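You operate a simulated robot arm through the tools that you are given. There is no shell and no other tool. Be economical: measure what you need, move in short steps, check, and stop when the job is done.

You are at the controls of a simulated two-armed robot. One attempt, no reset.

TASK
Wipe up the spill on the workbench top with the rag and put it back.

Only the result counts: the job must be done as asked and must still hold three seconds after the hand-in. Knocking over, shifting, dropping, spilling or breaking anything else fails it.

THE ROBOT
Two 7-joint arms with two-finger parallel grippers on one trunk, on a base that drives. Base frame: it is fixed to the floor where the robot stands at the start and does not move with it; the origin is under the middle of the robot, x ahead of it, y to its left, z up. Lengths are in mm, angles in degrees, forces in N, time in s.
The left shoulder is at the start at [70, 134, 1251], the right one opposite. Payload 1.57 kg a hand.
Tool frame (each hand has its own): the origin (TCP) lies between the finger pads and is the grasp point; the fingertips stand 30 mm ahead of it; z points along the fingers, y is the line along which they close. The gripper opens to 80 mm. The fingers are 17 mm wide and 12 mm thick; the gripper's body (40 by 82 mm) begins 80 mm behind the TCP.
Orientation is told as [roll, pitch, yaw] about the base's x, y, z axes, in that order, counted from this pose: with the fingers straight down and closing along the base's y, the tool's x points along the base's -x, its y along +y and its z along -z.

THE INTERFACE
- The arms move only by the tool arm_command. It takes "left_steps", "right_steps" or both (then of equal length, played together; a hand with none holds still); each is a list of rows, each a list of 7 numbers: the shift along the tool's x, y, z in mm, then the turn, a rotation vector about the tool's x, y, z in degrees, then the gripper command, from -1 (shut) to 1 (fully open), values between in proportion. In form: [[tx, ty, tz, wx, wy, wz, grip], ...]. A call has 1 to 20 rows; each row shifts and turns the commanded pose from where the row before left it, along the tool's axes as they then stand. Rows are played at 5 a second. More than 50 mm and 8.6 degrees between two rows, or a gripper value outside its range, and nothing of the call is played. A pose out of reach is approached as far as the arm can. The call stops where the force on the tool passes 40 N (or 10 N more than at its start, if that is more) or the arm is blocked; 0.2 s more then pass. The fingers move at their own pace (about 153 mm/s each) and stop on an object; they squeeze with about 33 N. The grip force told is the motor's: it shows also when the fingers shut on nothing. Time passes only in rows, and 0.2 s behind the last, so rows that do not move let the fingers close. It gives the time, the measured TCP pose, the force on the tool (base axes), the opening and the grip force at its end, in the units of the frame above (readings bear some noise).
- Cameras (640 x 400 px; columns grow to the right, rows downward): "scene" is now at [130, 38.4, 1470.1]; the picture's right is [0.35, -0.94, 0.00], its down [-0.61, -0.23, -0.76] and it looks along [0.71, 0.27, -0.65] (base axes); focal length 277 px, centre (320, 200). "left" rides on the left gripper at [72, 7, -122] in its tool frame; the picture's right is [-0.09, 1.00, 0.00], its down [-0.84, -0.08, -0.54] and it looks along [-0.54, -0.05, 0.84] (tool axes); focal length 238 px, centre (320, 200). "right" rides on the right gripper at [72, -7, -122] in its tool frame; the picture's right is [0.09, 1.00, 0.00], its down [-0.84, 0.08, -0.54] and it looks along [-0.54, 0.05, 0.84] (tool axes); focal length 238 px, centre (320, 200). There is no depth. A picture from a camera that has moved, and an enlarged one, comes with that camera's place and axes in the base frame and with its lens. The place of the scene camera against the robot may be out by one fixed shift of up to 12 mm in any direction.
- snapshot(camera): a new picture of that camera. No time passes.
- move_column(by): slides the trunk up (or, below 0, down) by that many mm; the arms and the scene camera ride with it, the base frame stays. It gives what a move gives, with no picture.
- steer(legs): drives the robot by 1 to 6 legs, each [ahead, left, turn to the left] in mm, mm and degrees, along the robot's own axes; the way and the turn of a leg run together, so that a leg with both is an arc; at most 1500 mm and 180 degrees a leg. The arms and the cameras ride along, it lands a little off, and it stops where it bumps. It gives what a move gives.
- aim_head(pan, tilt): turns the head with the scene camera to pan (to the left, within 86 degrees either way) and tilt (down, from -29 to 69), counted from straight ahead of the robot. It gives what a move gives.
- inspect(camera, box): a new picture of the part [left, top, right, bottom] of that camera's present view, enlarged. No time passes.
- job_done(): hands the job in; it is judged then, once.

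Go step by step. Nothing tells you exact positions but the pictures and the camera data: compare them with the known pose of the tool, close in by small moves and look again before you grip or let go. The budget is 120 turns and 88 pictures, counting those below and the enlarged ones. Unless the task says otherwise, let go and move clear before handing in, and close with one line.

The tools are called after "Emit:" by a JSON object that holds its "method" and its "body". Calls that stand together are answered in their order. arm_command: Moves the arms, as the interface text tells. Its arguments: {"type":"object","properties":{"left_steps":{"type":"array"},"right_steps":{"type":"array"}},"required":[]} The other tools are called the same way: move_column (by) slides the trunk up or down; steer (legs) drives the base; aim_head (pan, tilt) turns the head that bears the scene camera; snapshot (camera) takes a picture; inspect (camera, box) takes an enlarged picture of a part of a camera's view; job_done () hands the job in.

At the start:

```text
time: 0.0
left_eef_pos: [430.3, 323.7, 1189.3]
left_tcp_rot: [-0.1, 0.0, 0.2]
left_wrist_force: [-0.4, -0.3, 0.5]
left_finger_gap: 80.0
left_grip_force: 0.0
right_eef_pos: [428.7, -133.5, 1125.8]
right_tcp_rot: [0.1, 0.1, 0.0]
right_wrist_force: [-0.6, 0.8, 0.0]
right_finger_gap: 80.0
right_grip_force: 0.2
trunk travel left (down, up): [-825.0, 115.0]
robot x, y, heading: [0.0, 0.9, -0.0]
head pan, tilt: [20.6, 40.3]
```

scene: 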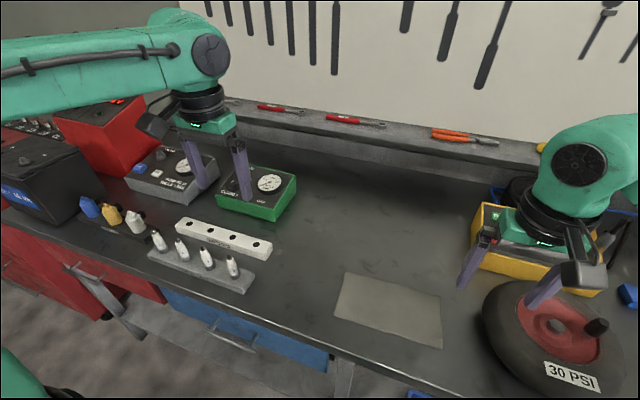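
right: 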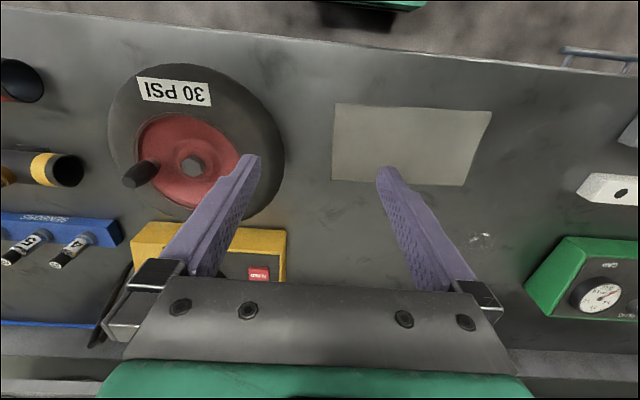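
left: 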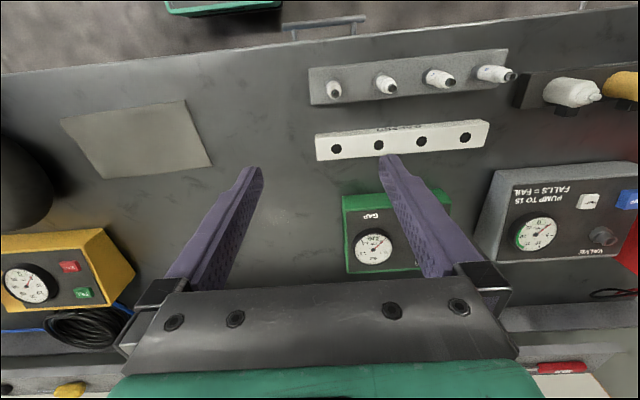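

I see a grey-beige flat rectangle (perhaps the rag, perhaps a mat) and a faint glint in the right view near (480,240). I'll look around first to find the rag and the spill.

Emit:
{"method": "inspect", "body": {"camera": "right", "box": [300, 80, 560, 290]}}

Emit:
{"method": "inspect", "body": {"camera": "scene", "box": [260, 170, 500, 370]}}

Emit:
{"method": "aim_head", "body": {"pan": -25, "tilt": 40}}

Emit:
{"method": "snapshot", "body": {"camera": "scene"}}

```text
1.90 times, centred on (430, 185) of right
camera zoom: at [356.1, -138.5, 1247.8], right [-0.09, 1.0, 0.0], down [0.84, 0.08, 0.54], along [0.54, 0.05, -0.84], focal length 454 px, centre (110, 229)
```

zoom: 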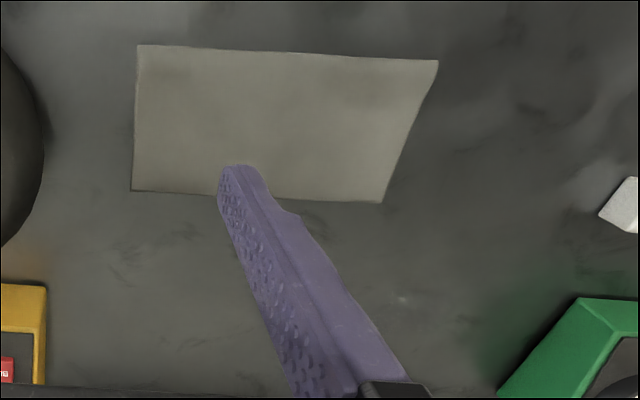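

```text
2.00 times, centred on (380, 270) of scene
camera zoom: at [130.0, 38.4, 1470.1], right [0.35, -0.94, 0.0], down [-0.61, -0.23, -0.76], along [0.71, 0.27, -0.65], focal length 553 px, centre (200, 60)
```

zoom: 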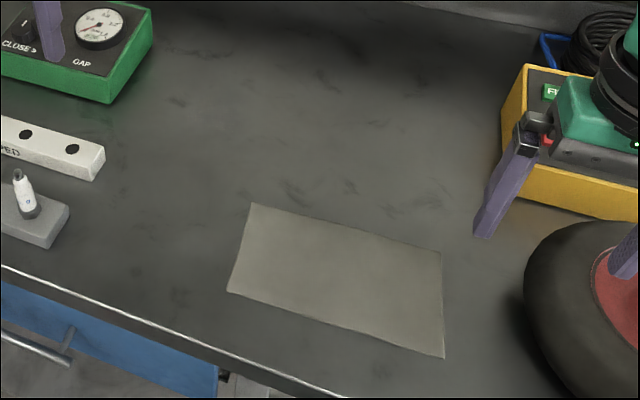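

```text
time: 1.1
left_eef_pos: [432.1, 324.5, 1190.7]
left_tcp_rot: [0.0, 0.0, 0.0]
left_wrist_force: [0.5, 0.8, 0.1]
left_finger_gap: 80.0
left_grip_force: 0.1
right_eef_pos: [428.5, -132.8, 1125.6]
right_tcp_rot: [0.0, 0.0, 0.0]
right_wrist_force: [-0.5, -0.8, -0.1]
right_finger_gap: 80.3
right_grip_force: 0.0
trunk travel left (down, up): [-825.0, 115.0]
robot x, y, heading: [3.4, 2.2, 0.0]
head pan, tilt: [-25.0, 40.0]
```

```text
82 pictures are left
camera scene: at [127.7, -27.3, 1470.5], right [-0.42, -0.91, 0.0], down [-0.58, 0.27, -0.77], along [0.69, -0.32, -0.64], focal length 277 px, centre (320, 200)
```

scene: 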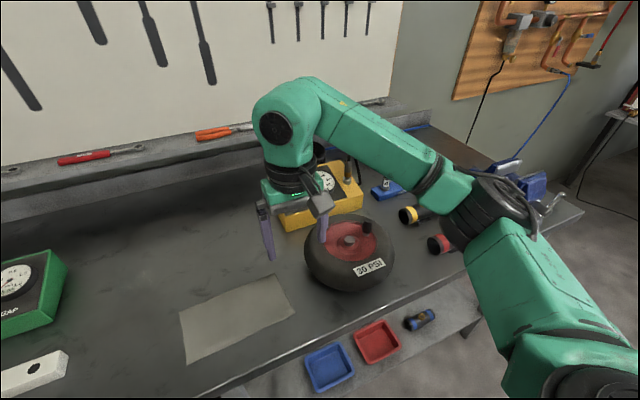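

The beige sheet looks like the rag; the spill isn't obvious yet. I'll look left and further down, and enlarge the hand views.

Emit:
{"method": "inspect", "body": {"camera": "right", "box": [420, 190, 540, 290]}}

Emit:
{"method": "inspect", "body": {"camera": "left", "box": [150, 80, 400, 290]}}

Emit:
{"method": "aim_head", "body": {"pan": 50, "tilt": 45}}

Emit:
{"method": "snapshot", "body": {"camera": "scene"}}

Emit:
{"method": "aim_head", "body": {"pan": 5, "tilt": 50}}

Emit:
{"method": "snapshot", "body": {"camera": "scene"}}

```text
4.00 times, centred on (480, 240) of right
camera zoom: at [356.1, -138.4, 1247.8], right [-0.09, 1.0, 0.0], down [0.84, 0.08, 0.54], along [0.54, 0.05, -0.84], focal length 953 px, centre (-320, 40)
```

zoom: 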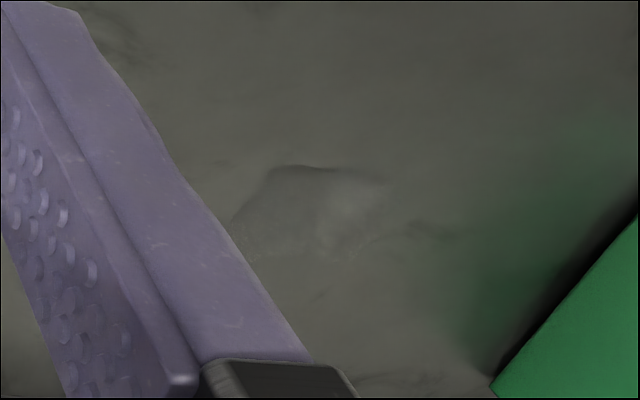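

```text
1.90 times, centred on (275, 185) of left
camera zoom: at [358.4, 330.4, 1310.9], right [0.09, 1.0, 0.0], down [0.84, -0.08, 0.54], along [0.54, -0.05, -0.84], focal length 454 px, centre (406, 229)
```

zoom: 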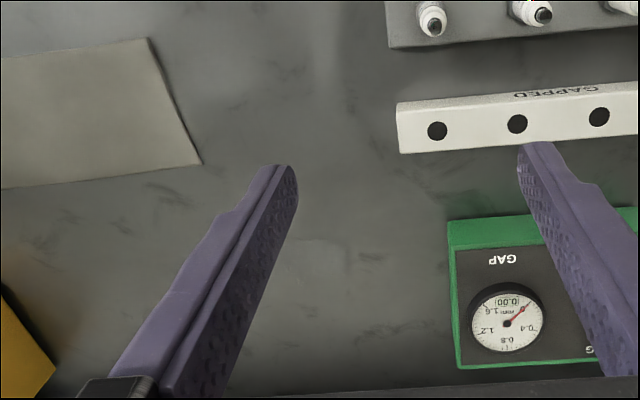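

```text
time: 2.6
left_eef_pos: [431.6, 324.4, 1190.0]
left_tcp_rot: [-0.1, 0.0, 0.1]
left_wrist_force: [-0.1, 0.4, 0.2]
left_finger_gap: 80.1
left_grip_force: 0.0
right_eef_pos: [429.1, -132.8, 1126.1]
right_tcp_rot: [0.0, 0.0, -0.1]
right_wrist_force: [-0.3, 0.2, 0.1]
right_finger_gap: 79.9
right_grip_force: 0.1
trunk travel left (down, up): [-825.0, 115.0]
robot x, y, heading: [0.6, 0.5, 0.1]
head pan, tilt: [50.0, 45.0]
```

```text
79 pictures are left
camera scene: at [103.0, 70.8, 1463.3], right [0.77, -0.64, 0.0], down [-0.46, -0.54, -0.71], along [0.45, 0.54, -0.71], focal length 277 px, centre (320, 200)
```

scene: 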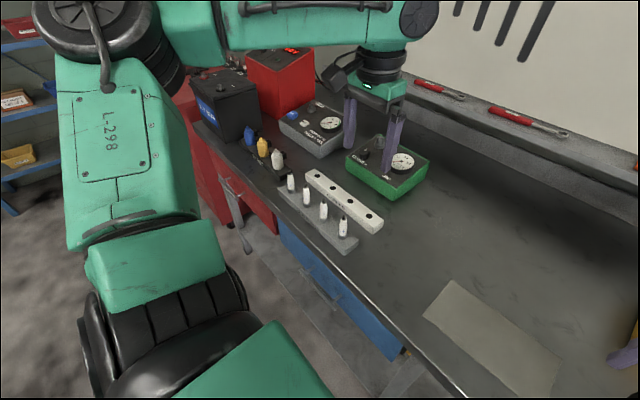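

```text
time: 3.7
left_eef_pos: [431.0, 324.4, 1189.4]
left_tcp_rot: [-0.1, 0.0, 0.0]
left_wrist_force: [-0.4, -1.2, 0.5]
left_finger_gap: 80.0
left_grip_force: 0.0
right_eef_pos: [429.3, -133.4, 1127.1]
right_tcp_rot: [0.0, 0.1, 0.0]
right_wrist_force: [0.4, -0.3, 0.2]
right_finger_gap: 80.0
right_grip_force: 0.0
trunk travel left (down, up): [-825.0, 115.0]
robot x, y, heading: [-0.0, -2.7, 0.1]
head pan, tilt: [5.0, 50.0]
```

```text
78 pictures are left
camera scene: at [127.3, 15.4, 1456.4], right [0.09, -1.0, 0.0], down [-0.76, -0.07, -0.64], along [0.64, 0.06, -0.77], focal length 277 px, centre (320, 200)
```

scene: 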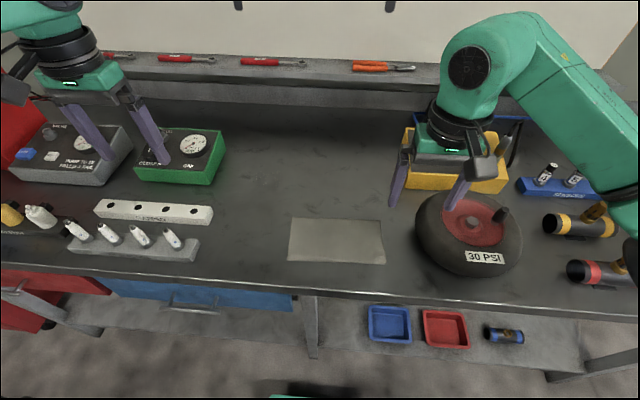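

The rag is flat at about x 440–566, y −109…130; a clear wet patch shows near x≈690, y≈290, just in front-right of the green box. I'll move the right hand to get a clear view of both.

Emit:
{"method": "arm_command", "body": {"right_steps": [[0, 40, 10, 0, 0, 0, 1], [0, 40, 10, 0, 0, 0, 1], [0, 40, 10, 0, 0, 0, 1], [0, 40, 10, 0, 0, 0, 1], [0, 40, 10, 0, 0, 0, 1], [0, 30, 10, 0, 0, 0, -1], [0, 0, 0, 0, 0, 0, -1]]}}

Emit:
{"method": "snapshot", "body": {"camera": "right"}}

```text
time: 5.3
left_eef_pos: [432.3, 323.3, 1190.3]
left_tcp_rot: [0.0, -0.1, 0.1]
left_wrist_force: [-0.9, 0.5, -0.5]
left_finger_gap: 80.2
left_grip_force: 0.0
right_eef_pos: [428.5, 96.9, 1065.9]
right_tcp_rot: [0.1, 0.0, 0.0]
right_wrist_force: [-0.2, -0.3, 0.2]
right_finger_gap: 0.0
right_grip_force: 21.2
trunk travel left (down, up): [-825.0, 115.0]
robot x, y, heading: [2.0, -2.6, -0.2]
head pan, tilt: [5.0, 50.0]
```

```text
77 pictures are left
camera right: at [355.6, 91.4, 1187.5], right [-0.09, 1.0, 0.0], down [0.84, 0.08, 0.54], along [0.54, 0.05, -0.84], focal length 238 px, centre (320, 200)
```

right: 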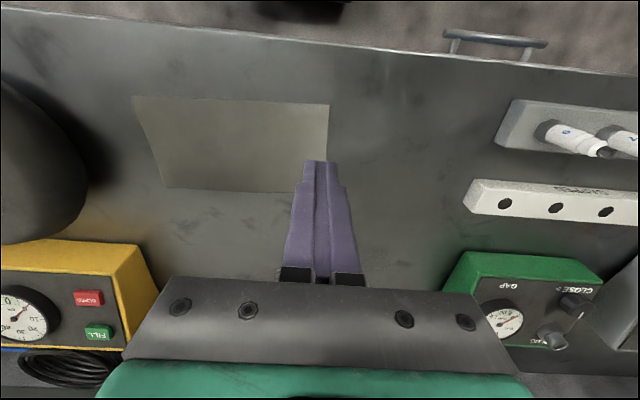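

Emit:
{"method": "inspect", "body": {"camera": "right", "box": [330, 130, 490, 280]}}

Emit:
{"method": "inspect", "body": {"camera": "right", "box": [120, 80, 340, 280]}}

```text
2.67 times, centred on (410, 205) of right
camera zoom: at [355.6, 91.4, 1187.5], right [-0.09, 1.0, 0.0], down [0.84, 0.08, 0.54], along [0.54, 0.05, -0.84], focal length 636 px, centre (80, 187)
```

zoom: 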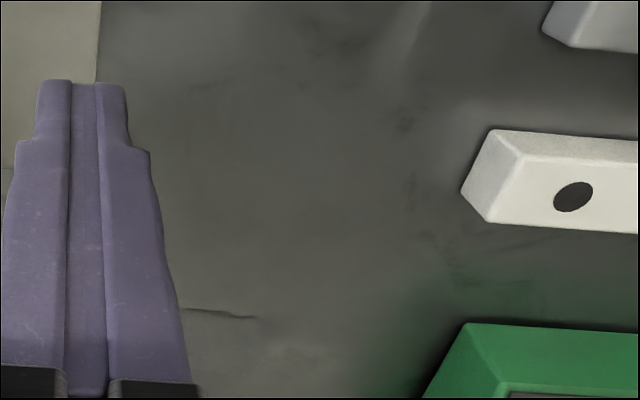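

```text
2.00 times, centred on (230, 180) of right
camera zoom: at [355.6, 91.4, 1187.5], right [-0.09, 1.0, 0.0], down [0.84, 0.08, 0.54], along [0.54, 0.05, -0.84], focal length 477 px, centre (500, 240)
```

zoom: 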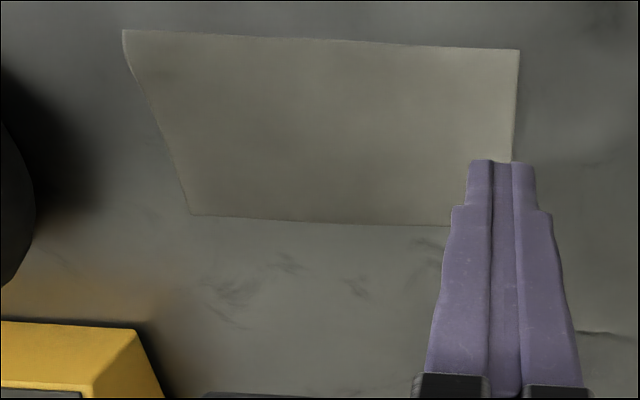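

The puddle seems at about x 660–720, y 200–290, left of centre, so the left hand will do the wiping. I'll bring the right hand back aside and drive the base a bit forward and left for reach.

Emit:
{"method": "arm_command", "body": {"right_steps": [[0, -40, -15, 0, 0, 0, -1], [0, -45, -15, 0, 0, 0, -1], [0, -45, -15, 0, 0, 0, -1], [0, -45, -15, 0, 0, 0, -1], [0, -45, -15, 0, 0, 0, -1], [0, -45, -15, 0, 0, 0, -1], [0, -45, 0, 0, 0, 0, -1], [0, -40, 0, 0, 0, 0, -1]]}}

Emit:
{"method": "steer", "body": {"legs": [[110, 130, 0]]}}

Emit:
{"method": "snapshot", "body": {"camera": "scene"}}

Emit:
{"method": "snapshot", "body": {"camera": "left"}}

```text
time: 7.1
left_eef_pos: [430.8, 321.9, 1190.3]
left_tcp_rot: [0.1, -0.1, 0.0]
left_wrist_force: [-0.3, -1.6, -1.2]
left_finger_gap: 79.8
left_grip_force: 0.1
right_eef_pos: [427.4, -255.0, 1156.8]
right_tcp_rot: [0.2, 0.1, 0.0]
right_wrist_force: [-0.7, -0.3, 0.9]
right_finger_gap: 0.0
right_grip_force: 21.2
trunk travel left (down, up): [-825.0, 115.0]
robot x, y, heading: [-1.7, -0.7, 0.2]
head pan, tilt: [5.0, 50.0]
```

```text
time: 8.6
left_eef_pos: [538.1, 454.3, 1191.6]
left_tcp_rot: [0.2, -0.1, 0.4]
left_wrist_force: [0.7, -0.5, 0.4]
left_finger_gap: 80.2
left_grip_force: 0.0
right_eef_pos: [536.4, -122.1, 1156.1]
right_tcp_rot: [0.1, -0.1, 0.4]
right_wrist_force: [0.2, -0.7, -0.1]
right_finger_gap: 0.0
right_grip_force: 21.7
trunk travel left (down, up): [-825.0, 115.0]
robot x, y, heading: [109.6, 130.1, 0.4]
head pan, tilt: [5.0, 50.0]
```

```text
74 pictures are left
camera scene: at [233.5, 144.0, 1456.6], right [0.09, -1.0, 0.0], down [-0.76, -0.07, -0.64], along [0.64, 0.06, -0.76], focal length 277 px, centre (320, 200)
```

scene: 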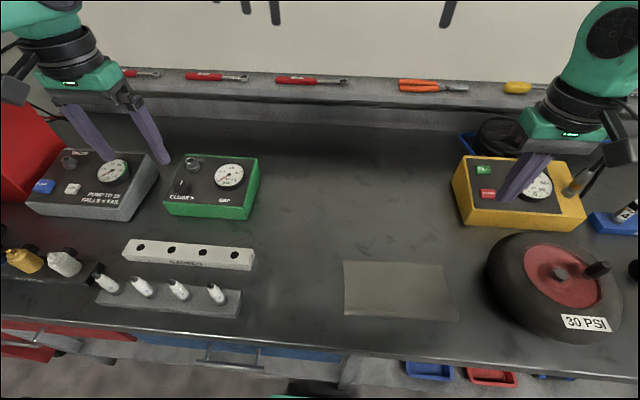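

```text
73 pictures are left
camera left: at [463.4, 460.5, 1312.4], right [0.09, 1.0, 0.0], down [0.84, -0.07, 0.54], along [0.54, -0.04, -0.84], focal length 238 px, centre (320, 200)
```

left: 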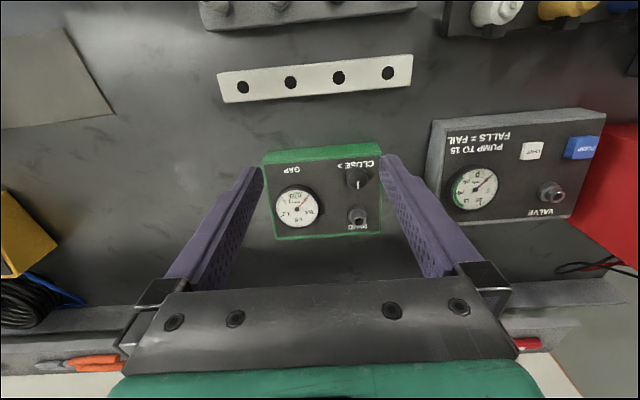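

Driving worked with nothing touched. I'll swing the left hand right to look at the puddle and rag, fingers closed.

Emit:
{"method": "arm_command", "body": {"left_steps": [[0, -45, 10, 0, 0, 0, -1], [0, -45, 10, 0, 0, 0, -1], [0, -45, 15, 0, 0, 0, -1], [0, -45, 15, 0, 0, 0, -1], [0, -45, 20, 0, 0, 0, -1], [20, -45, 20, 0, 0, 0, -1], [20, 0, 0, 0, 0, 0, -1], [20, 0, 0, 0, 0, 0, -1]]}}

Emit:
{"method": "snapshot", "body": {"camera": "left"}}

Emit:
{"method": "inspect", "body": {"camera": "left", "box": [160, 140, 340, 260]}}

Emit:
{"method": "inspect", "body": {"camera": "scene", "box": [240, 160, 400, 260]}}

```text
refused: row 6 steps farther than a row can; nothing moved
```

```text
72 pictures are left
camera left: at [463.4, 460.5, 1312.4], right [0.09, 1.0, 0.0], down [0.84, -0.07, 0.54], along [0.54, -0.04, -0.84], focal length 238 px, centre (320, 200)
```

left: 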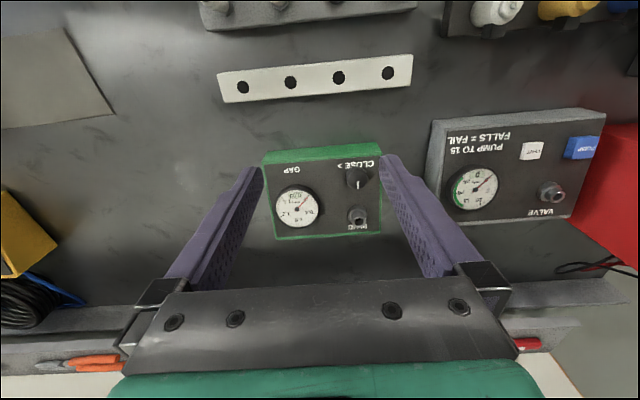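

```text
3.33 times, centred on (250, 200) of left
camera zoom: at [463.4, 460.5, 1312.4], right [0.09, 1.0, 0.0], down [0.84, -0.07, 0.54], along [0.54, -0.04, -0.84], focal length 794 px, centre (553, 200)
```

zoom: 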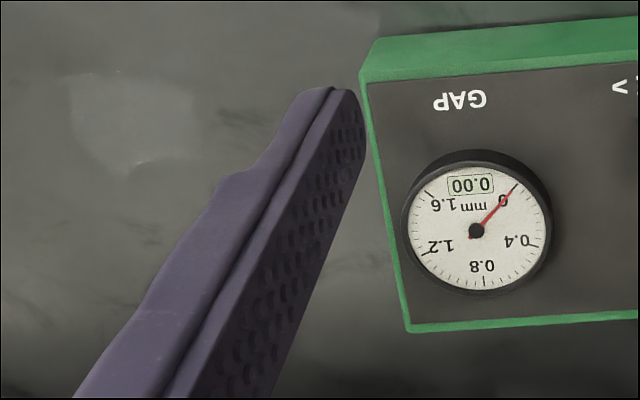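

```text
4.00 times, centred on (320, 210) of scene
camera zoom: at [233.5, 144.0, 1456.6], right [0.09, -1.0, 0.0], down [-0.76, -0.07, -0.64], along [0.64, 0.06, -0.76], focal length 1107 px, centre (320, 160)
```

zoom: 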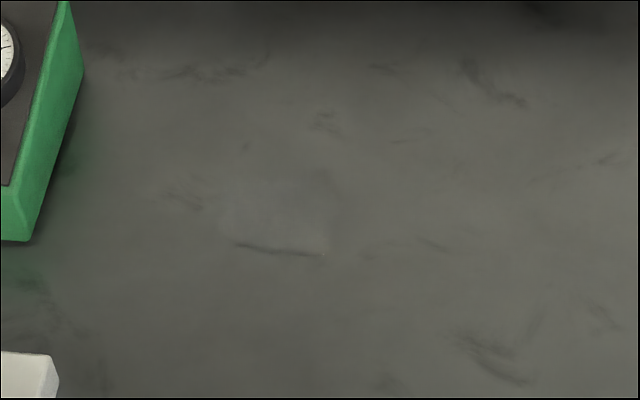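

The patch shows roughly at x 640–720, y 150–250; I need a closer look to pin it down. Moving the left hand over it with permissible steps.

Emit:
{"method": "arm_command", "body": {"left_steps": [[0, -45, 10, 0, 0, 0, -1], [0, -45, 10, 0, 0, 0, -1], [0, -45, 15, 0, 0, 0, -1], [0, -45, 15, 0, 0, 0, -1], [0, -40, 20, 0, 0, 0, -1], [20, -40, 20, 0, 0, 0, -1], [20, 0, 20, 0, 0, 0, -1], [20, 0, 20, 0, 0, 0, -1]]}}

Emit:
{"method": "snapshot", "body": {"camera": "left"}}

Emit:
{"method": "inspect", "body": {"camera": "left", "box": [240, 140, 480, 290]}}

```text
time: 10.4
left_eef_pos: [479.4, 195.1, 1061.2]
left_tcp_rot: [0.0, -0.1, 0.2]
left_wrist_force: [0.7, 0.4, -0.5]
left_finger_gap: 0.3
left_grip_force: 21.0
right_eef_pos: [539.0, -121.3, 1156.6]
right_tcp_rot: [0.0, 0.1, 0.3]
right_wrist_force: [0.0, -0.5, -0.5]
right_finger_gap: 0.0
right_grip_force: 21.4
trunk travel left (down, up): [-825.0, 115.0]
robot x, y, heading: [106.3, 129.3, 0.2]
head pan, tilt: [5.0, 50.0]
```

```text
69 pictures are left
camera left: at [407.2, 201.8, 1182.5], right [0.09, 1.0, 0.0], down [0.84, -0.07, 0.54], along [0.54, -0.05, -0.84], focal length 238 px, centre (320, 200)
```

left: 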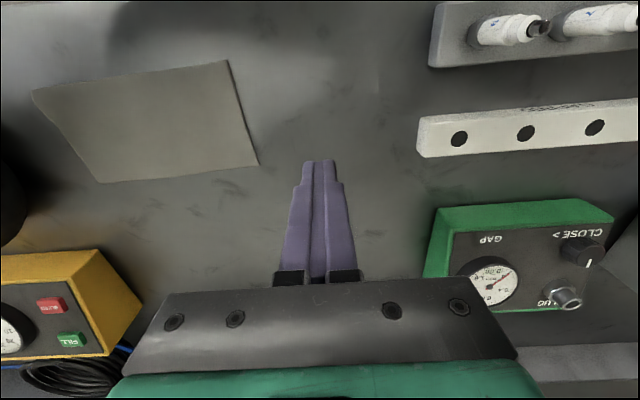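

```text
2.67 times, centred on (360, 215) of left
camera zoom: at [407.2, 201.8, 1182.5], right [0.09, 1.0, 0.0], down [0.84, -0.07, 0.54], along [0.54, -0.05, -0.84], focal length 636 px, centre (213, 160)
```

zoom: 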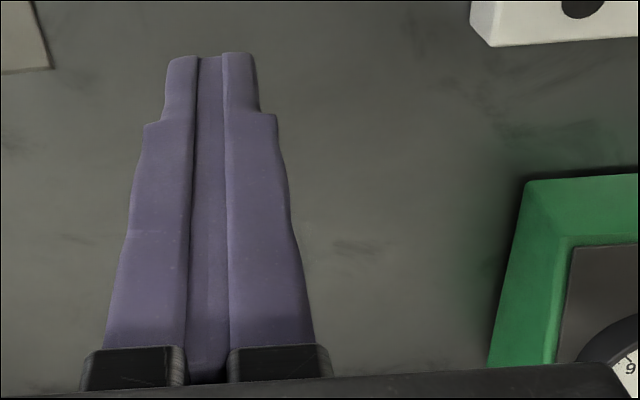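

The fingers hide it now. I'll shift the hand sideways and back to see the patch beside the fingers.

Emit:
{"method": "arm_command", "body": {"left_steps": [[10, 40, -10, 0, 0, 0, -1], [10, 40, -10, 0, 0, 0, -1], [10, 30, 0, 0, 0, 0, -1]]}}

Emit:
{"method": "inspect", "body": {"camera": "left", "box": [160, 120, 360, 270]}}

Emit:
{"method": "aim_head", "body": {"pan": 0, "tilt": 30}}

Emit:
{"method": "inspect", "body": {"camera": "scene", "box": [200, 200, 420, 350]}}

```text
time: 11.2
left_eef_pos: [451.3, 305.5, 1081.1]
left_tcp_rot: [-0.1, 0.0, 0.3]
left_wrist_force: [-0.3, 0.2, 1.1]
left_finger_gap: 0.0
left_grip_force: 21.3
right_eef_pos: [538.6, -119.2, 1156.9]
right_tcp_rot: [0.0, 0.0, 0.4]
right_wrist_force: [-0.2, -0.4, -0.6]
right_finger_gap: 0.1
right_grip_force: 21.7
trunk travel left (down, up): [-825.0, 115.0]
robot x, y, heading: [108.8, 129.5, 0.3]
head pan, tilt: [5.0, 50.0]
```

```text
2.67 times, centred on (260, 195) of left
camera zoom: at [378.9, 312.4, 1202.0], right [0.09, 1.0, 0.0], down [0.84, -0.07, 0.54], along [0.54, -0.05, -0.84], focal length 636 px, centre (480, 213)
```

zoom: 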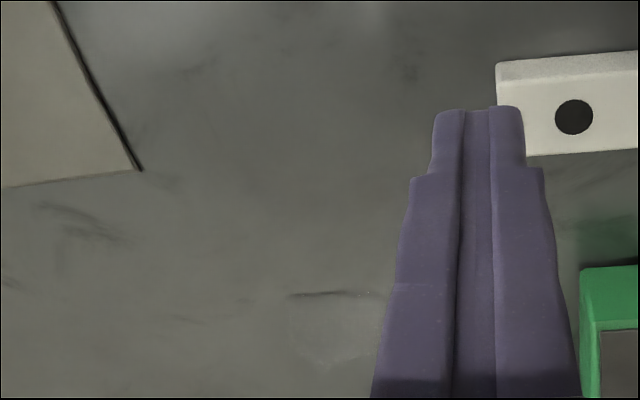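

```text
time: 12.0
left_eef_pos: [452.6, 306.0, 1081.0]
left_tcp_rot: [0.1, 0.2, 0.2]
left_wrist_force: [0.0, -0.5, 0.4]
left_finger_gap: 0.1
left_grip_force: 21.4
right_eef_pos: [538.2, -121.7, 1156.5]
right_tcp_rot: [0.0, 0.0, 0.4]
right_wrist_force: [0.1, -1.0, 0.8]
right_finger_gap: 0.0
right_grip_force: 21.9
trunk travel left (down, up): [-825.0, 115.0]
robot x, y, heading: [112.6, 132.6, 0.3]
head pan, tilt: [0.0, 30.0]
```

```text
2.67 times, centred on (310, 275) of scene
camera zoom: at [249.8, 140.1, 1485.8], right [0.0, -1.0, 0.0], down [-0.5, 0.0, -0.87], along [0.87, 0.0, -0.5], focal length 738 px, centre (347, 0)
```

zoom: 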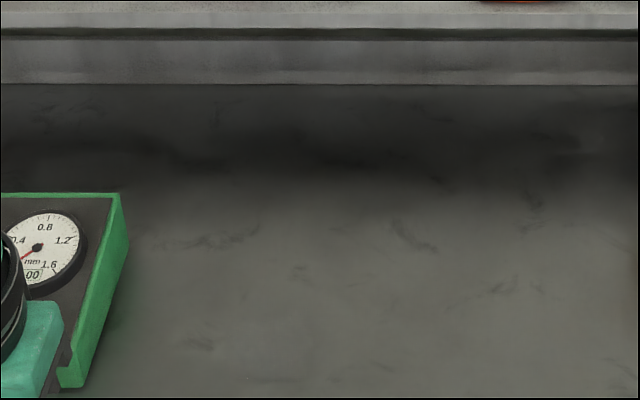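

The patch now fits about x 655–740, y 145–240. Next I bring the left hand over the rag's left part for a close look at its thickness and edges.

Emit:
{"method": "arm_command", "body": {"left_steps": [[-10, -45, 0, 0, 0, 0, -1], [-10, -45, 0, 0, 0, 0, -1], [-10, -45, 0, 0, 0, 0, -1], [-10, -45, 0, 0, 0, 0, -1], [-10, -45, 0, 0, 0, 0, -1], [0, -20, 40, 0, 0, 0, -1], [0, 0, 40, 0, 0, 0, -1], [0, 0, 40, 0, 0, 0, -1]]}}

Emit:
{"method": "snapshot", "body": {"camera": "left"}}

Emit:
{"method": "aim_head", "body": {"pan": -15, "tilt": 52}}

Emit:
{"method": "snapshot", "body": {"camera": "scene"}}

```text
time: 13.8
left_eef_pos: [464.8, 192.1, 984.0]
left_tcp_rot: [0.0, -0.2, 0.3]
left_wrist_force: [-0.7, 0.5, -0.3]
left_finger_gap: 0.0
left_grip_force: 21.4
left hand out of reach, approached as far as the arm can: row 4, 5, 6, 7, 8
right_eef_pos: [538.4, -119.4, 1155.9]
right_tcp_rot: [0.0, 0.0, 0.3]
right_wrist_force: [0.4, 0.4, 0.0]
right_finger_gap: 0.0
right_grip_force: 21.7
trunk travel left (down, up): [-825.0, 115.0]
robot x, y, heading: [112.5, 131.6, 0.2]
head pan, tilt: [0.0, 30.0]
```

```text
65 pictures are left
camera left: at [389.8, 199.5, 1104.4], right [0.09, 1.0, 0.0], down [0.84, -0.07, 0.54], along [0.54, -0.05, -0.84], focal length 238 px, centre (320, 200)
```

left: 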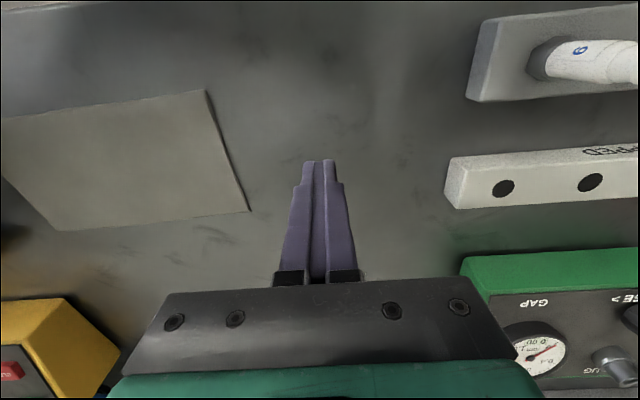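

```text
time: 14.7
left_eef_pos: [462.6, 191.5, 983.7]
left_tcp_rot: [-0.2, -0.1, 0.2]
left_wrist_force: [-0.3, -0.2, -0.5]
left_finger_gap: 0.2
left_grip_force: 20.8
right_eef_pos: [538.0, -120.8, 1155.5]
right_tcp_rot: [0.1, 0.0, 0.3]
right_wrist_force: [-0.5, -0.3, 0.2]
right_finger_gap: 0.0
right_grip_force: 20.9
trunk travel left (down, up): [-825.0, 115.0]
robot x, y, heading: [108.9, 132.0, 0.4]
head pan, tilt: [-15.0, 52.0]
```

```text
64 pictures are left
camera scene: at [232.1, 120.8, 1453.7], right [-0.25, -0.97, 0.0], down [-0.76, 0.2, -0.62], along [0.6, -0.16, -0.79], focal length 277 px, centre (320, 200)
```

scene: 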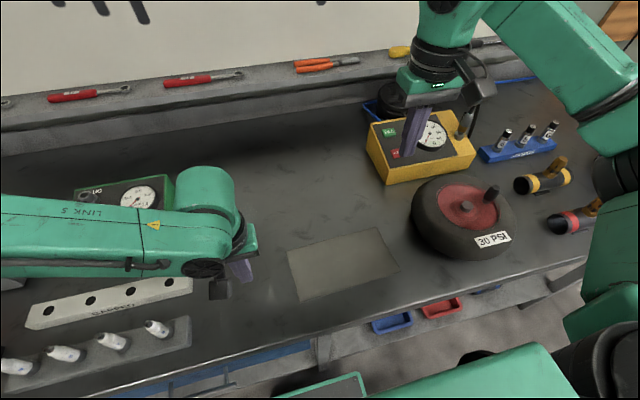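

The left arm cannot cross to the rag from here, so I'll use the right hand with the base further left. First I raise the left hand and put it aside.

Emit:
{"method": "arm_command", "body": {"left_steps": [[0, 10, -45, 0, 0, 0, -1], [0, 20, -45, 0, 0, 0, -1], [0, 20, -45, 0, 0, 0, -1], [0, 40, -30, 0, 0, 0, -1], [0, 40, -30, 0, 0, 0, -1], [0, 40, -20, 0, 0, 0, -1], [0, 40, 0, 0, 0, 0, -1], [0, 40, 0, 0, 0, 0, -1]]}}

```text
time: 16.5
left_eef_pos: [459.6, 445.3, 1199.0]
left_tcp_rot: [-0.1, 0.1, 0.4]
left_wrist_force: [-0.7, -0.2, 0.0]
left_finger_gap: 0.1
left_grip_force: 21.0
right_eef_pos: [537.6, -118.5, 1157.4]
right_tcp_rot: [-0.1, 0.0, 0.3]
right_wrist_force: [-0.8, 0.1, 0.0]
right_finger_gap: 0.0
right_grip_force: 21.4
trunk travel left (down, up): [-825.0, 115.0]
robot x, y, heading: [107.3, 133.6, 0.1]
head pan, tilt: [-15.0, 52.0]
```

Left hand is up and clear. Now shift the base left by 150 mm and look.

Emit:
{"method": "steer", "body": {"legs": [[10, 150, 0]]}}

Emit:
{"method": "snapshot", "body": {"camera": "scene"}}

Emit:
{"method": "snapshot", "body": {"camera": "right"}}

```text
time: 17.9
left_eef_pos: [469.8, 587.3, 1201.3]
left_tcp_rot: [0.1, 0.1, 0.3]
left_wrist_force: [0.3, 0.5, -0.3]
left_finger_gap: 0.1
left_grip_force: 21.3
right_eef_pos: [547.8, 25.8, 1156.8]
right_tcp_rot: [0.1, -0.1, 0.1]
right_wrist_force: [0.0, -0.2, -0.3]
right_finger_gap: 0.0
right_grip_force: 20.8
trunk travel left (down, up): [-825.0, 115.0]
robot x, y, heading: [120.6, 277.9, 0.2]
head pan, tilt: [-15.0, 52.0]
```

```text
63 pictures are left
camera scene: at [241.1, 265.7, 1453.7], right [-0.25, -0.97, 0.0], down [-0.76, 0.2, -0.62], along [0.6, -0.15, -0.79], focal length 277 px, centre (320, 200)
```

scene: 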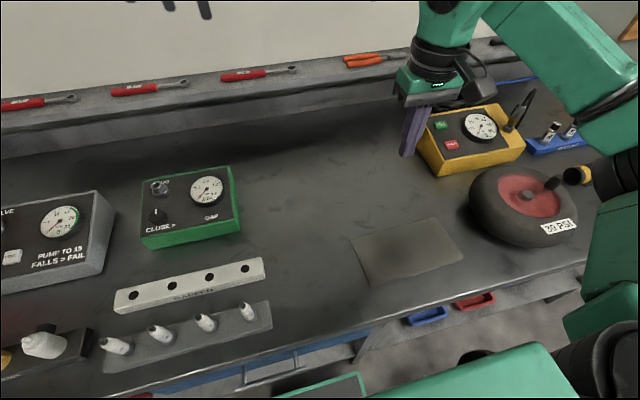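

```text
62 pictures are left
camera right: at [474.9, 19.1, 1278.1], right [-0.1, 1.0, 0.0], down [0.84, 0.08, 0.54], along [0.54, 0.05, -0.84], focal length 238 px, centre (320, 200)
```

right: 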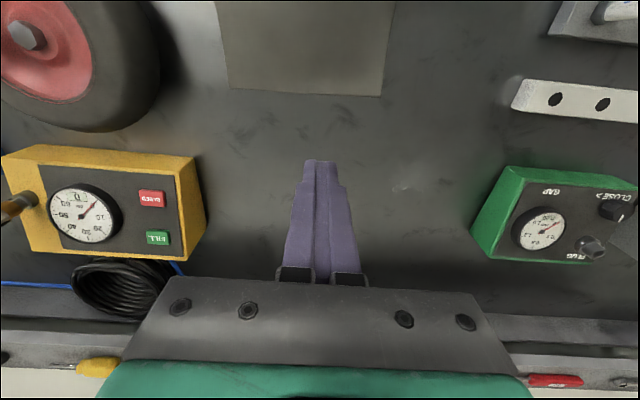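

The spill glints at (405,188) in the right view. I'll enlarge it and in the scene.

Emit:
{"method": "inspect", "body": {"camera": "right", "box": [350, 150, 470, 225]}}

Emit:
{"method": "inspect", "body": {"camera": "scene", "box": [230, 150, 390, 250]}}

```text
5.33 times, centred on (410, 188) of right
camera zoom: at [474.9, 19.1, 1278.1], right [-0.1, 1.0, 0.0], down [0.84, 0.08, 0.54], along [0.54, 0.05, -0.84], focal length 1271 px, centre (-160, 267)
```

zoom: 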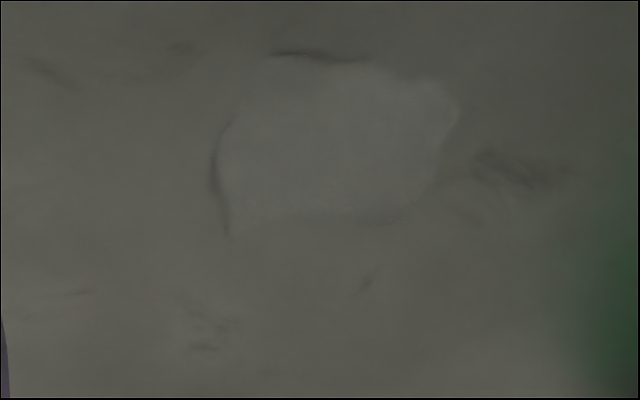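

```text
4.00 times, centred on (310, 200) of scene
camera zoom: at [241.1, 265.7, 1453.7], right [-0.25, -0.97, 0.0], down [-0.76, 0.2, -0.62], along [0.6, -0.15, -0.79], focal length 1107 px, centre (360, 200)
```

zoom: 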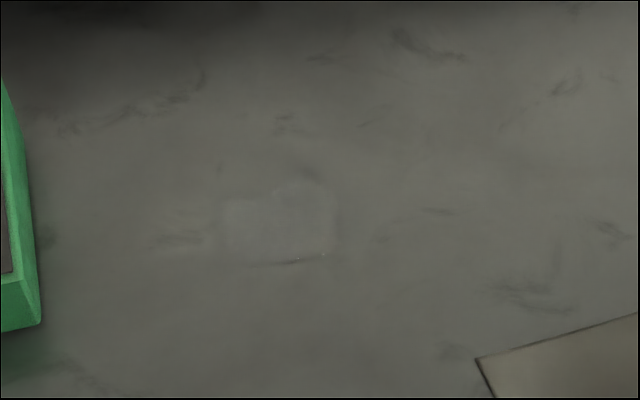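

The puddle outline is clear: about x 645–720, y 185–268, centre ≈ (682, 226). Now the right hand goes over the rag for a close look.

Emit:
{"method": "arm_command", "body": {"right_steps": [[20, 10, 40, 0, 0, 0, -1], [20, 10, 40, 0, 0, 0, -1], [20, 10, 40, 0, 0, 0, -1], [10, 5, 40, 0, 0, 0, -1], [0, 0, 30, 0, 0, 0, -1]]}}

Emit:
{"method": "snapshot", "body": {"camera": "right"}}

Emit:
{"method": "inspect", "body": {"camera": "scene", "box": [310, 190, 510, 315]}}

```text
time: 19.1
left_eef_pos: [470.2, 591.0, 1199.0]
left_tcp_rot: [0.2, 0.0, 0.3]
left_wrist_force: [0.7, -1.0, 0.4]
left_finger_gap: 0.3
left_grip_force: 21.5
right_eef_pos: [478.4, 61.8, 965.8]
right_tcp_rot: [0.1, 0.0, 0.3]
right_wrist_force: [1.1, -0.1, -0.2]
right_finger_gap: 0.0
right_grip_force: 21.4
trunk travel left (down, up): [-825.0, 115.0]
robot x, y, heading: [117.4, 278.3, 0.2]
head pan, tilt: [-15.0, 52.0]
```

```text
59 pictures are left
camera right: at [405.2, 55.9, 1087.8], right [-0.1, 1.0, 0.0], down [0.84, 0.08, 0.54], along [0.54, 0.05, -0.84], focal length 238 px, centre (320, 200)
```

right: 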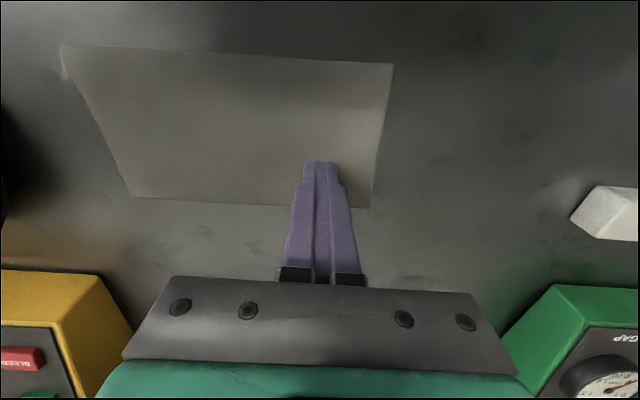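

```text
3.20 times, centred on (410, 252) of scene
camera zoom: at [241.6, 268.2, 1453.7], right [-0.25, -0.97, 0.0], down [-0.76, 0.2, -0.62], along [0.6, -0.16, -0.79], focal length 885 px, centre (32, 32)
```

zoom: 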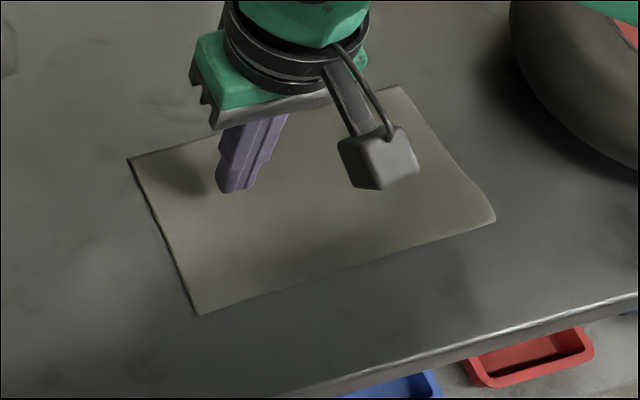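

The rag is flat, a few mm thick, spanning about x 418–568, y −155…124. I'll try pinching it near its left end: go down over (490, 85) with the fingers part-open.

Emit:
{"method": "arm_command", "body": {"right_steps": [[-10, 23, 20, 0, 0, 0, 0.0], [0, 0, 20, 0, 0, 0, 0.0], [0, 0, 20, 0, 0, 0, 0.0], [0, 0, 10, 0, 0, 0, 0.0]]}}

Emit:
{"method": "snapshot", "body": {"camera": "right"}}

Emit:
{"method": "inspect", "body": {"camera": "scene", "box": [310, 190, 510, 315]}}

```text
time: 19.7
left_eef_pos: [467.7, 591.4, 1201.3]
left_tcp_rot: [0.0, -0.2, 0.3]
left_wrist_force: [0.2, 0.6, -0.1]
left_finger_gap: 0.3
left_grip_force: 21.6
right_eef_pos: [488.0, 86.5, 932.4]
right_tcp_rot: [0.4, -0.8, 0.2]
right_wrist_force: [-2.3, 1.2, 10.0]
right_finger_gap: 40.0
right_grip_force: 0.1
trunk travel left (down, up): [-825.0, 115.0]
robot x, y, heading: [120.3, 277.5, 0.1]
head pan, tilt: [-15.0, 52.0]
stopped in row 3 (right hand): the force on the tool passed its limit (the readings are from after the stop); the commanded pose is now the measured one
```

```text
57 pictures are left
camera right: at [413.9, 79.7, 1053.3], right [-0.09, 1.0, 0.01], down [0.83, 0.08, 0.55], along [0.55, 0.06, -0.83], focal length 238 px, centre (320, 200)
```

right: 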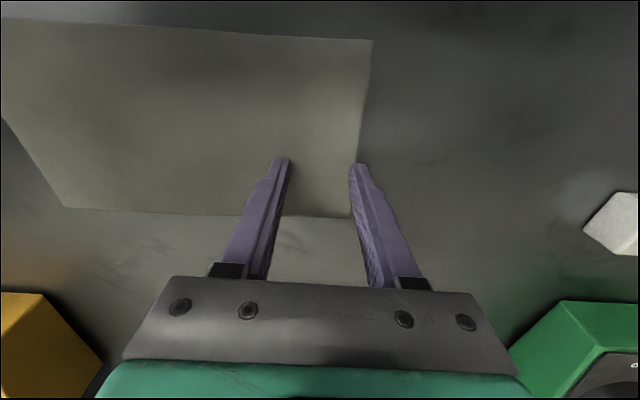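

```text
3.20 times, centred on (410, 252) of scene
camera zoom: at [237.3, 269.2, 1454.0], right [-0.25, -0.97, 0.0], down [-0.76, 0.2, -0.62], along [0.6, -0.16, -0.79], focal length 885 px, centre (32, 32)
```

zoom: 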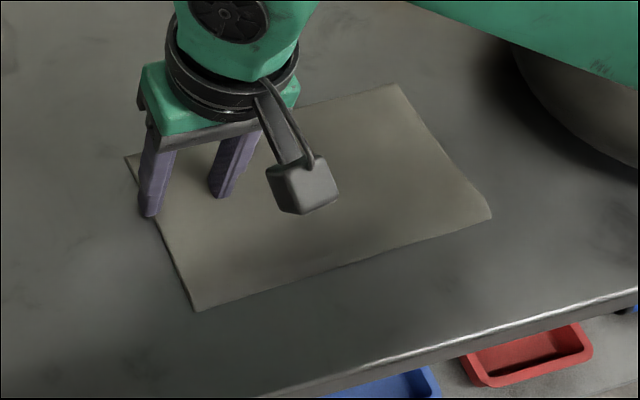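

The descent stopped early with the fingertips still ~50 mm above the expected surface; something else may be touching. I'll look at the whole arm.

Emit:
{"method": "aim_head", "body": {"pan": -40, "tilt": 42}}

Emit:
{"method": "snapshot", "body": {"camera": "scene"}}

```text
time: 20.6
left_eef_pos: [466.9, 592.0, 1200.0]
left_tcp_rot: [0.0, -0.1, 0.3]
left_wrist_force: [0.0, 0.0, -0.1]
left_finger_gap: 0.1
left_grip_force: 22.0
right_eef_pos: [490.3, 86.3, 932.6]
right_tcp_rot: [0.2, -0.8, 0.1]
right_wrist_force: [2.7, -0.8, 19.5]
right_finger_gap: 39.8
right_grip_force: 0.2
trunk travel left (down, up): [-825.0, 115.0]
robot x, y, heading: [116.7, 276.5, -0.0]
head pan, tilt: [-40.0, 42.0]
```

```text
55 pictures are left
camera scene: at [231.1, 235.9, 1467.9], right [-0.64, -0.77, 0.0], down [-0.51, 0.43, -0.74], along [0.57, -0.48, -0.67], focal length 277 px, centre (320, 200)
```

scene: 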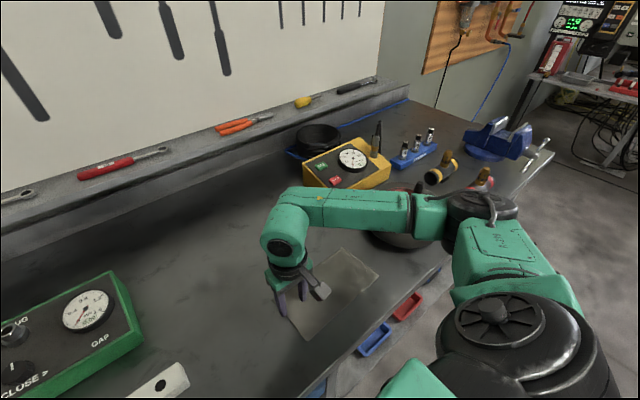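

The right forearm is resting on the wheel. I lift off at once, then raise the trunk so the elbow rides higher.

Emit:
{"method": "arm_command", "body": {"right_steps": [[0, 0, -20, 0, 0, 0, 0], [0, 0, -40, 0, 0, 0, 0]]}}

Emit:
{"method": "move_column", "body": {"by": 110}}

Emit:
{"method": "snapshot", "body": {"camera": "scene"}}

```text
time: 21.2
left_eef_pos: [470.7, 591.9, 1200.1]
left_tcp_rot: [-0.1, -0.1, 0.3]
left_wrist_force: [-0.5, 0.6, -0.2]
left_finger_gap: 0.1
left_grip_force: 21.4
right_eef_pos: [490.3, 86.7, 988.0]
right_tcp_rot: [0.3, -0.4, 0.1]
right_wrist_force: [0.1, -0.8, 0.1]
right_finger_gap: 40.1
right_grip_force: 0.0
trunk travel left (down, up): [-825.0, 115.0]
robot x, y, heading: [115.6, 280.2, 0.4]
head pan, tilt: [-40.0, 42.0]
```

```text
time: 22.6
left_eef_pos: [470.5, 591.2, 1310.3]
left_tcp_rot: [0.0, 0.1, 0.3]
left_wrist_force: [0.0, -0.6, -1.0]
left_finger_gap: 0.1
left_grip_force: 21.0
right_eef_pos: [490.8, 85.4, 1099.8]
right_tcp_rot: [0.4, -0.5, 0.2]
right_wrist_force: [-0.4, -0.6, -0.3]
right_finger_gap: 40.3
right_grip_force: 0.1
trunk travel left (down, up): [-935.0, 5.0]
robot x, y, heading: [120.5, 282.1, 0.1]
head pan, tilt: [-40.0, 42.0]
```

```text
54 pictures are left
camera scene: at [233.1, 234.7, 1577.6], right [-0.64, -0.77, 0.0], down [-0.51, 0.43, -0.74], along [0.57, -0.48, -0.67], focal length 277 px, centre (320, 200)
```

scene: 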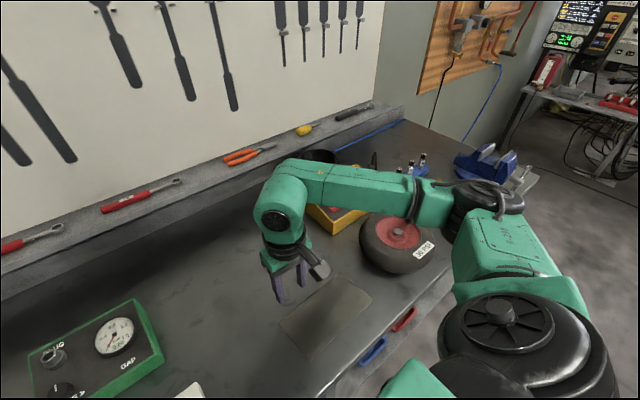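

The wheel stands as before. I'll descend halfway and check forearm clearance.

Emit:
{"method": "arm_command", "body": {"right_steps": [[0, 0, 40, 0, 0, 0, 0], [0, 0, 40, 0, 0, 0, 0], [0, 0, 40, 0, 0, 0, 0], [0, 0, 30, 0, 0, 0, 0]]}}

Emit:
{"method": "snapshot", "body": {"camera": "scene"}}

```text
time: 23.6
left_eef_pos: [470.4, 590.9, 1310.3]
left_tcp_rot: [-0.1, 0.0, 0.2]
left_wrist_force: [-0.5, 1.3, 0.5]
left_finger_gap: 0.0
left_grip_force: 21.2
right_eef_pos: [492.5, 85.1, 950.2]
right_tcp_rot: [0.4, -0.4, 0.2]
right_wrist_force: [0.5, 0.8, 0.0]
right_finger_gap: 40.0
right_grip_force: 0.1
trunk travel left (down, up): [-935.0, 5.0]
robot x, y, heading: [118.5, 280.2, 0.3]
head pan, tilt: [-40.0, 42.0]
```

```text
53 pictures are left
camera scene: at [233.4, 234.6, 1577.6], right [-0.64, -0.77, 0.0], down [-0.51, 0.43, -0.74], along [0.57, -0.48, -0.67], focal length 277 px, centre (320, 200)
```

scene: 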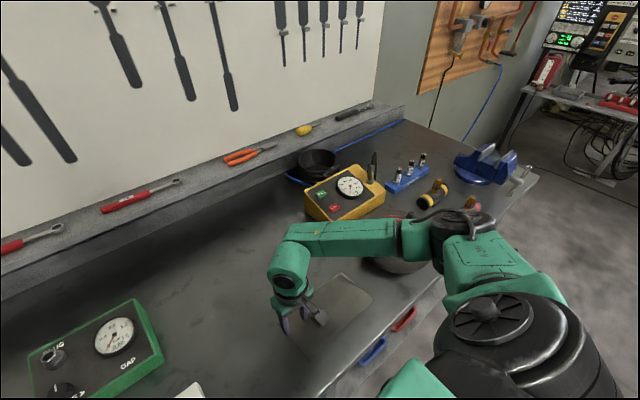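

The elbow still hangs low near the wheel. I'll lift, then move the base back a little and further left so the arm is more stretched and the elbow clears the wheel.

Emit:
{"method": "arm_command", "body": {"right_steps": [[0, 0, -40, 0, 0, 0, 0], [0, 0, -40, 0, 0, 0, 0], [0, 0, -40, 0, 0, 0, 0]]}}

Emit:
{"method": "steer", "body": {"legs": [[-40, 110, 0]]}}

Emit:
{"method": "arm_command", "body": {"right_steps": [[-10, -30, 0, 0, 0, 0, 0], [-10, -30, 0, 0, 0, 0, 0], [-10, -30, 0, 0, 0, 0, 0], [-10, -20, 20, 0, 0, 0, 0], [0, 0, 40, 0, 0, 0, 0], [0, 0, 40, 0, 0, 0, 0], [0, 0, 20, 0, 0, 0, 0]]}}

Emit:
{"method": "snapshot", "body": {"camera": "scene"}}

```text
time: 24.4
left_eef_pos: [470.5, 591.9, 1309.6]
left_tcp_rot: [0.0, 0.0, 0.2]
left_wrist_force: [0.2, 0.1, 0.2]
left_finger_gap: 0.0
left_grip_force: 21.5
right_eef_pos: [490.5, 84.9, 1067.1]
right_tcp_rot: [0.2, -0.4, 0.2]
right_wrist_force: [0.2, 0.6, 0.0]
right_finger_gap: 40.0
right_grip_force: 0.2
trunk travel left (down, up): [-935.0, 5.0]
robot x, y, heading: [115.4, 281.4, 0.1]
head pan, tilt: [-40.0, 42.0]
```

```text
time: 25.6
left_eef_pos: [432.4, 693.5, 1309.4]
left_tcp_rot: [0.2, 0.1, 0.2]
left_wrist_force: [0.0, -0.5, -0.5]
left_finger_gap: 0.0
left_grip_force: 21.7
right_eef_pos: [451.6, 187.7, 1067.0]
right_tcp_rot: [0.5, -0.5, 0.1]
right_wrist_force: [0.3, 0.9, 0.5]
right_finger_gap: 40.0
right_grip_force: 0.0
trunk travel left (down, up): [-935.0, 5.0]
robot x, y, heading: [78.4, 387.8, 0.3]
head pan, tilt: [-40.0, 42.0]
```

```text
time: 27.2
left_eef_pos: [430.8, 698.2, 1309.2]
left_tcp_rot: [0.0, 0.0, 0.1]
left_wrist_force: [-0.5, 0.8, -0.3]
left_finger_gap: 0.0
left_grip_force: 21.3
right_eef_pos: [491.0, 82.9, 946.3]
right_tcp_rot: [0.2, -0.5, -0.1]
right_wrist_force: [-0.4, -0.2, -0.5]
right_finger_gap: 40.3
right_grip_force: 0.0
trunk travel left (down, up): [-935.0, 5.0]
robot x, y, heading: [76.4, 386.5, -0.2]
head pan, tilt: [-40.0, 42.0]
```

```text
52 pictures are left
camera scene: at [193.1, 343.8, 1577.6], right [-0.64, -0.77, 0.0], down [-0.51, 0.43, -0.74], along [0.57, -0.48, -0.67], focal length 277 px, centre (320, 200)
```

scene: 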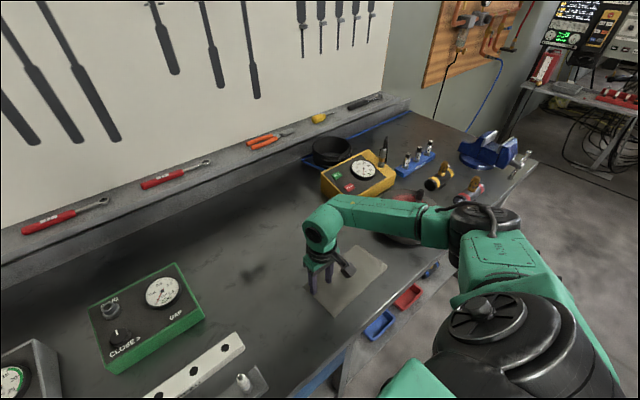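

The forearm now runs left of the wheel. I continue down slowly toward the rag.

Emit:
{"method": "arm_command", "body": {"right_steps": [[0, 0, 20, 0, 0, 0, 0], [0, 0, 20, 0, 0, 0, 0], [0, 0, 10, 0, 0, 0, 0], [0, 0, 6, 0, 0, 0, 0]]}}

Emit:
{"method": "snapshot", "body": {"camera": "scene"}}

Emit:
{"method": "snapshot", "body": {"camera": "right"}}

```text
time: 27.7
left_eef_pos: [427.4, 701.4, 1310.7]
left_tcp_rot: [-0.2, -0.1, 0.2]
left_wrist_force: [0.7, -0.3, -0.2]
left_finger_gap: 0.0
left_grip_force: 21.2
right_eef_pos: [492.9, 83.5, 932.1]
right_tcp_rot: [0.6, -1.2, -0.3]
right_wrist_force: [-2.9, 0.9, 10.3]
right_finger_gap: 40.1
right_grip_force: 0.1
trunk travel left (down, up): [-935.0, 5.0]
robot x, y, heading: [79.1, 384.5, 0.1]
head pan, tilt: [-40.0, 42.0]
stopped in row 2 (right hand): the force on the tool passed its limit (the readings are from after the stop); the commanded pose is now the measured one
```

```text
51 pictures are left
camera scene: at [188.8, 345.5, 1578.0], right [-0.64, -0.77, 0.0], down [-0.51, 0.43, -0.75], along [0.57, -0.48, -0.67], focal length 277 px, centre (320, 200)
```

scene: 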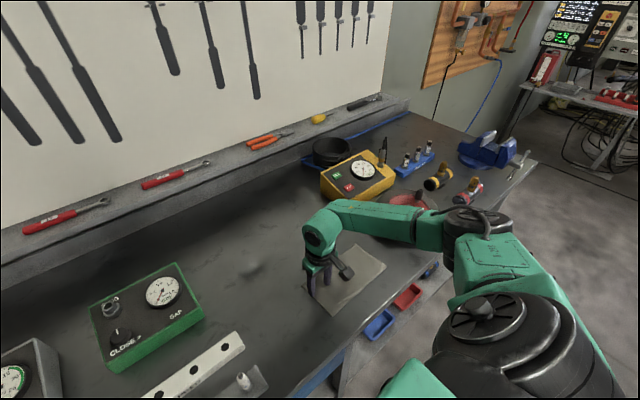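

```text
50 pictures are left
camera right: at [418.1, 77.9, 1052.7], right [-0.09, 1.0, 0.01], down [0.83, 0.07, 0.56], along [0.56, 0.06, -0.83], focal length 238 px, centre (320, 200)
```

right: 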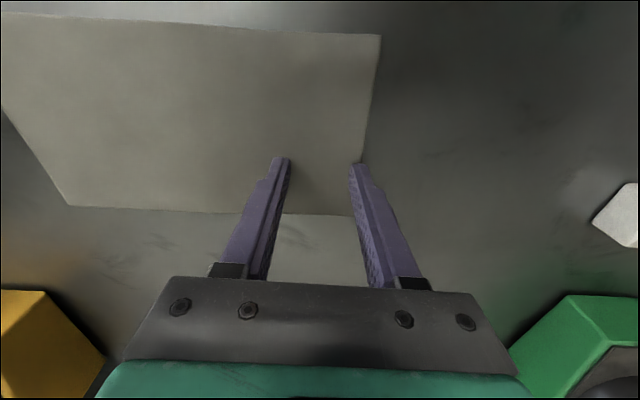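

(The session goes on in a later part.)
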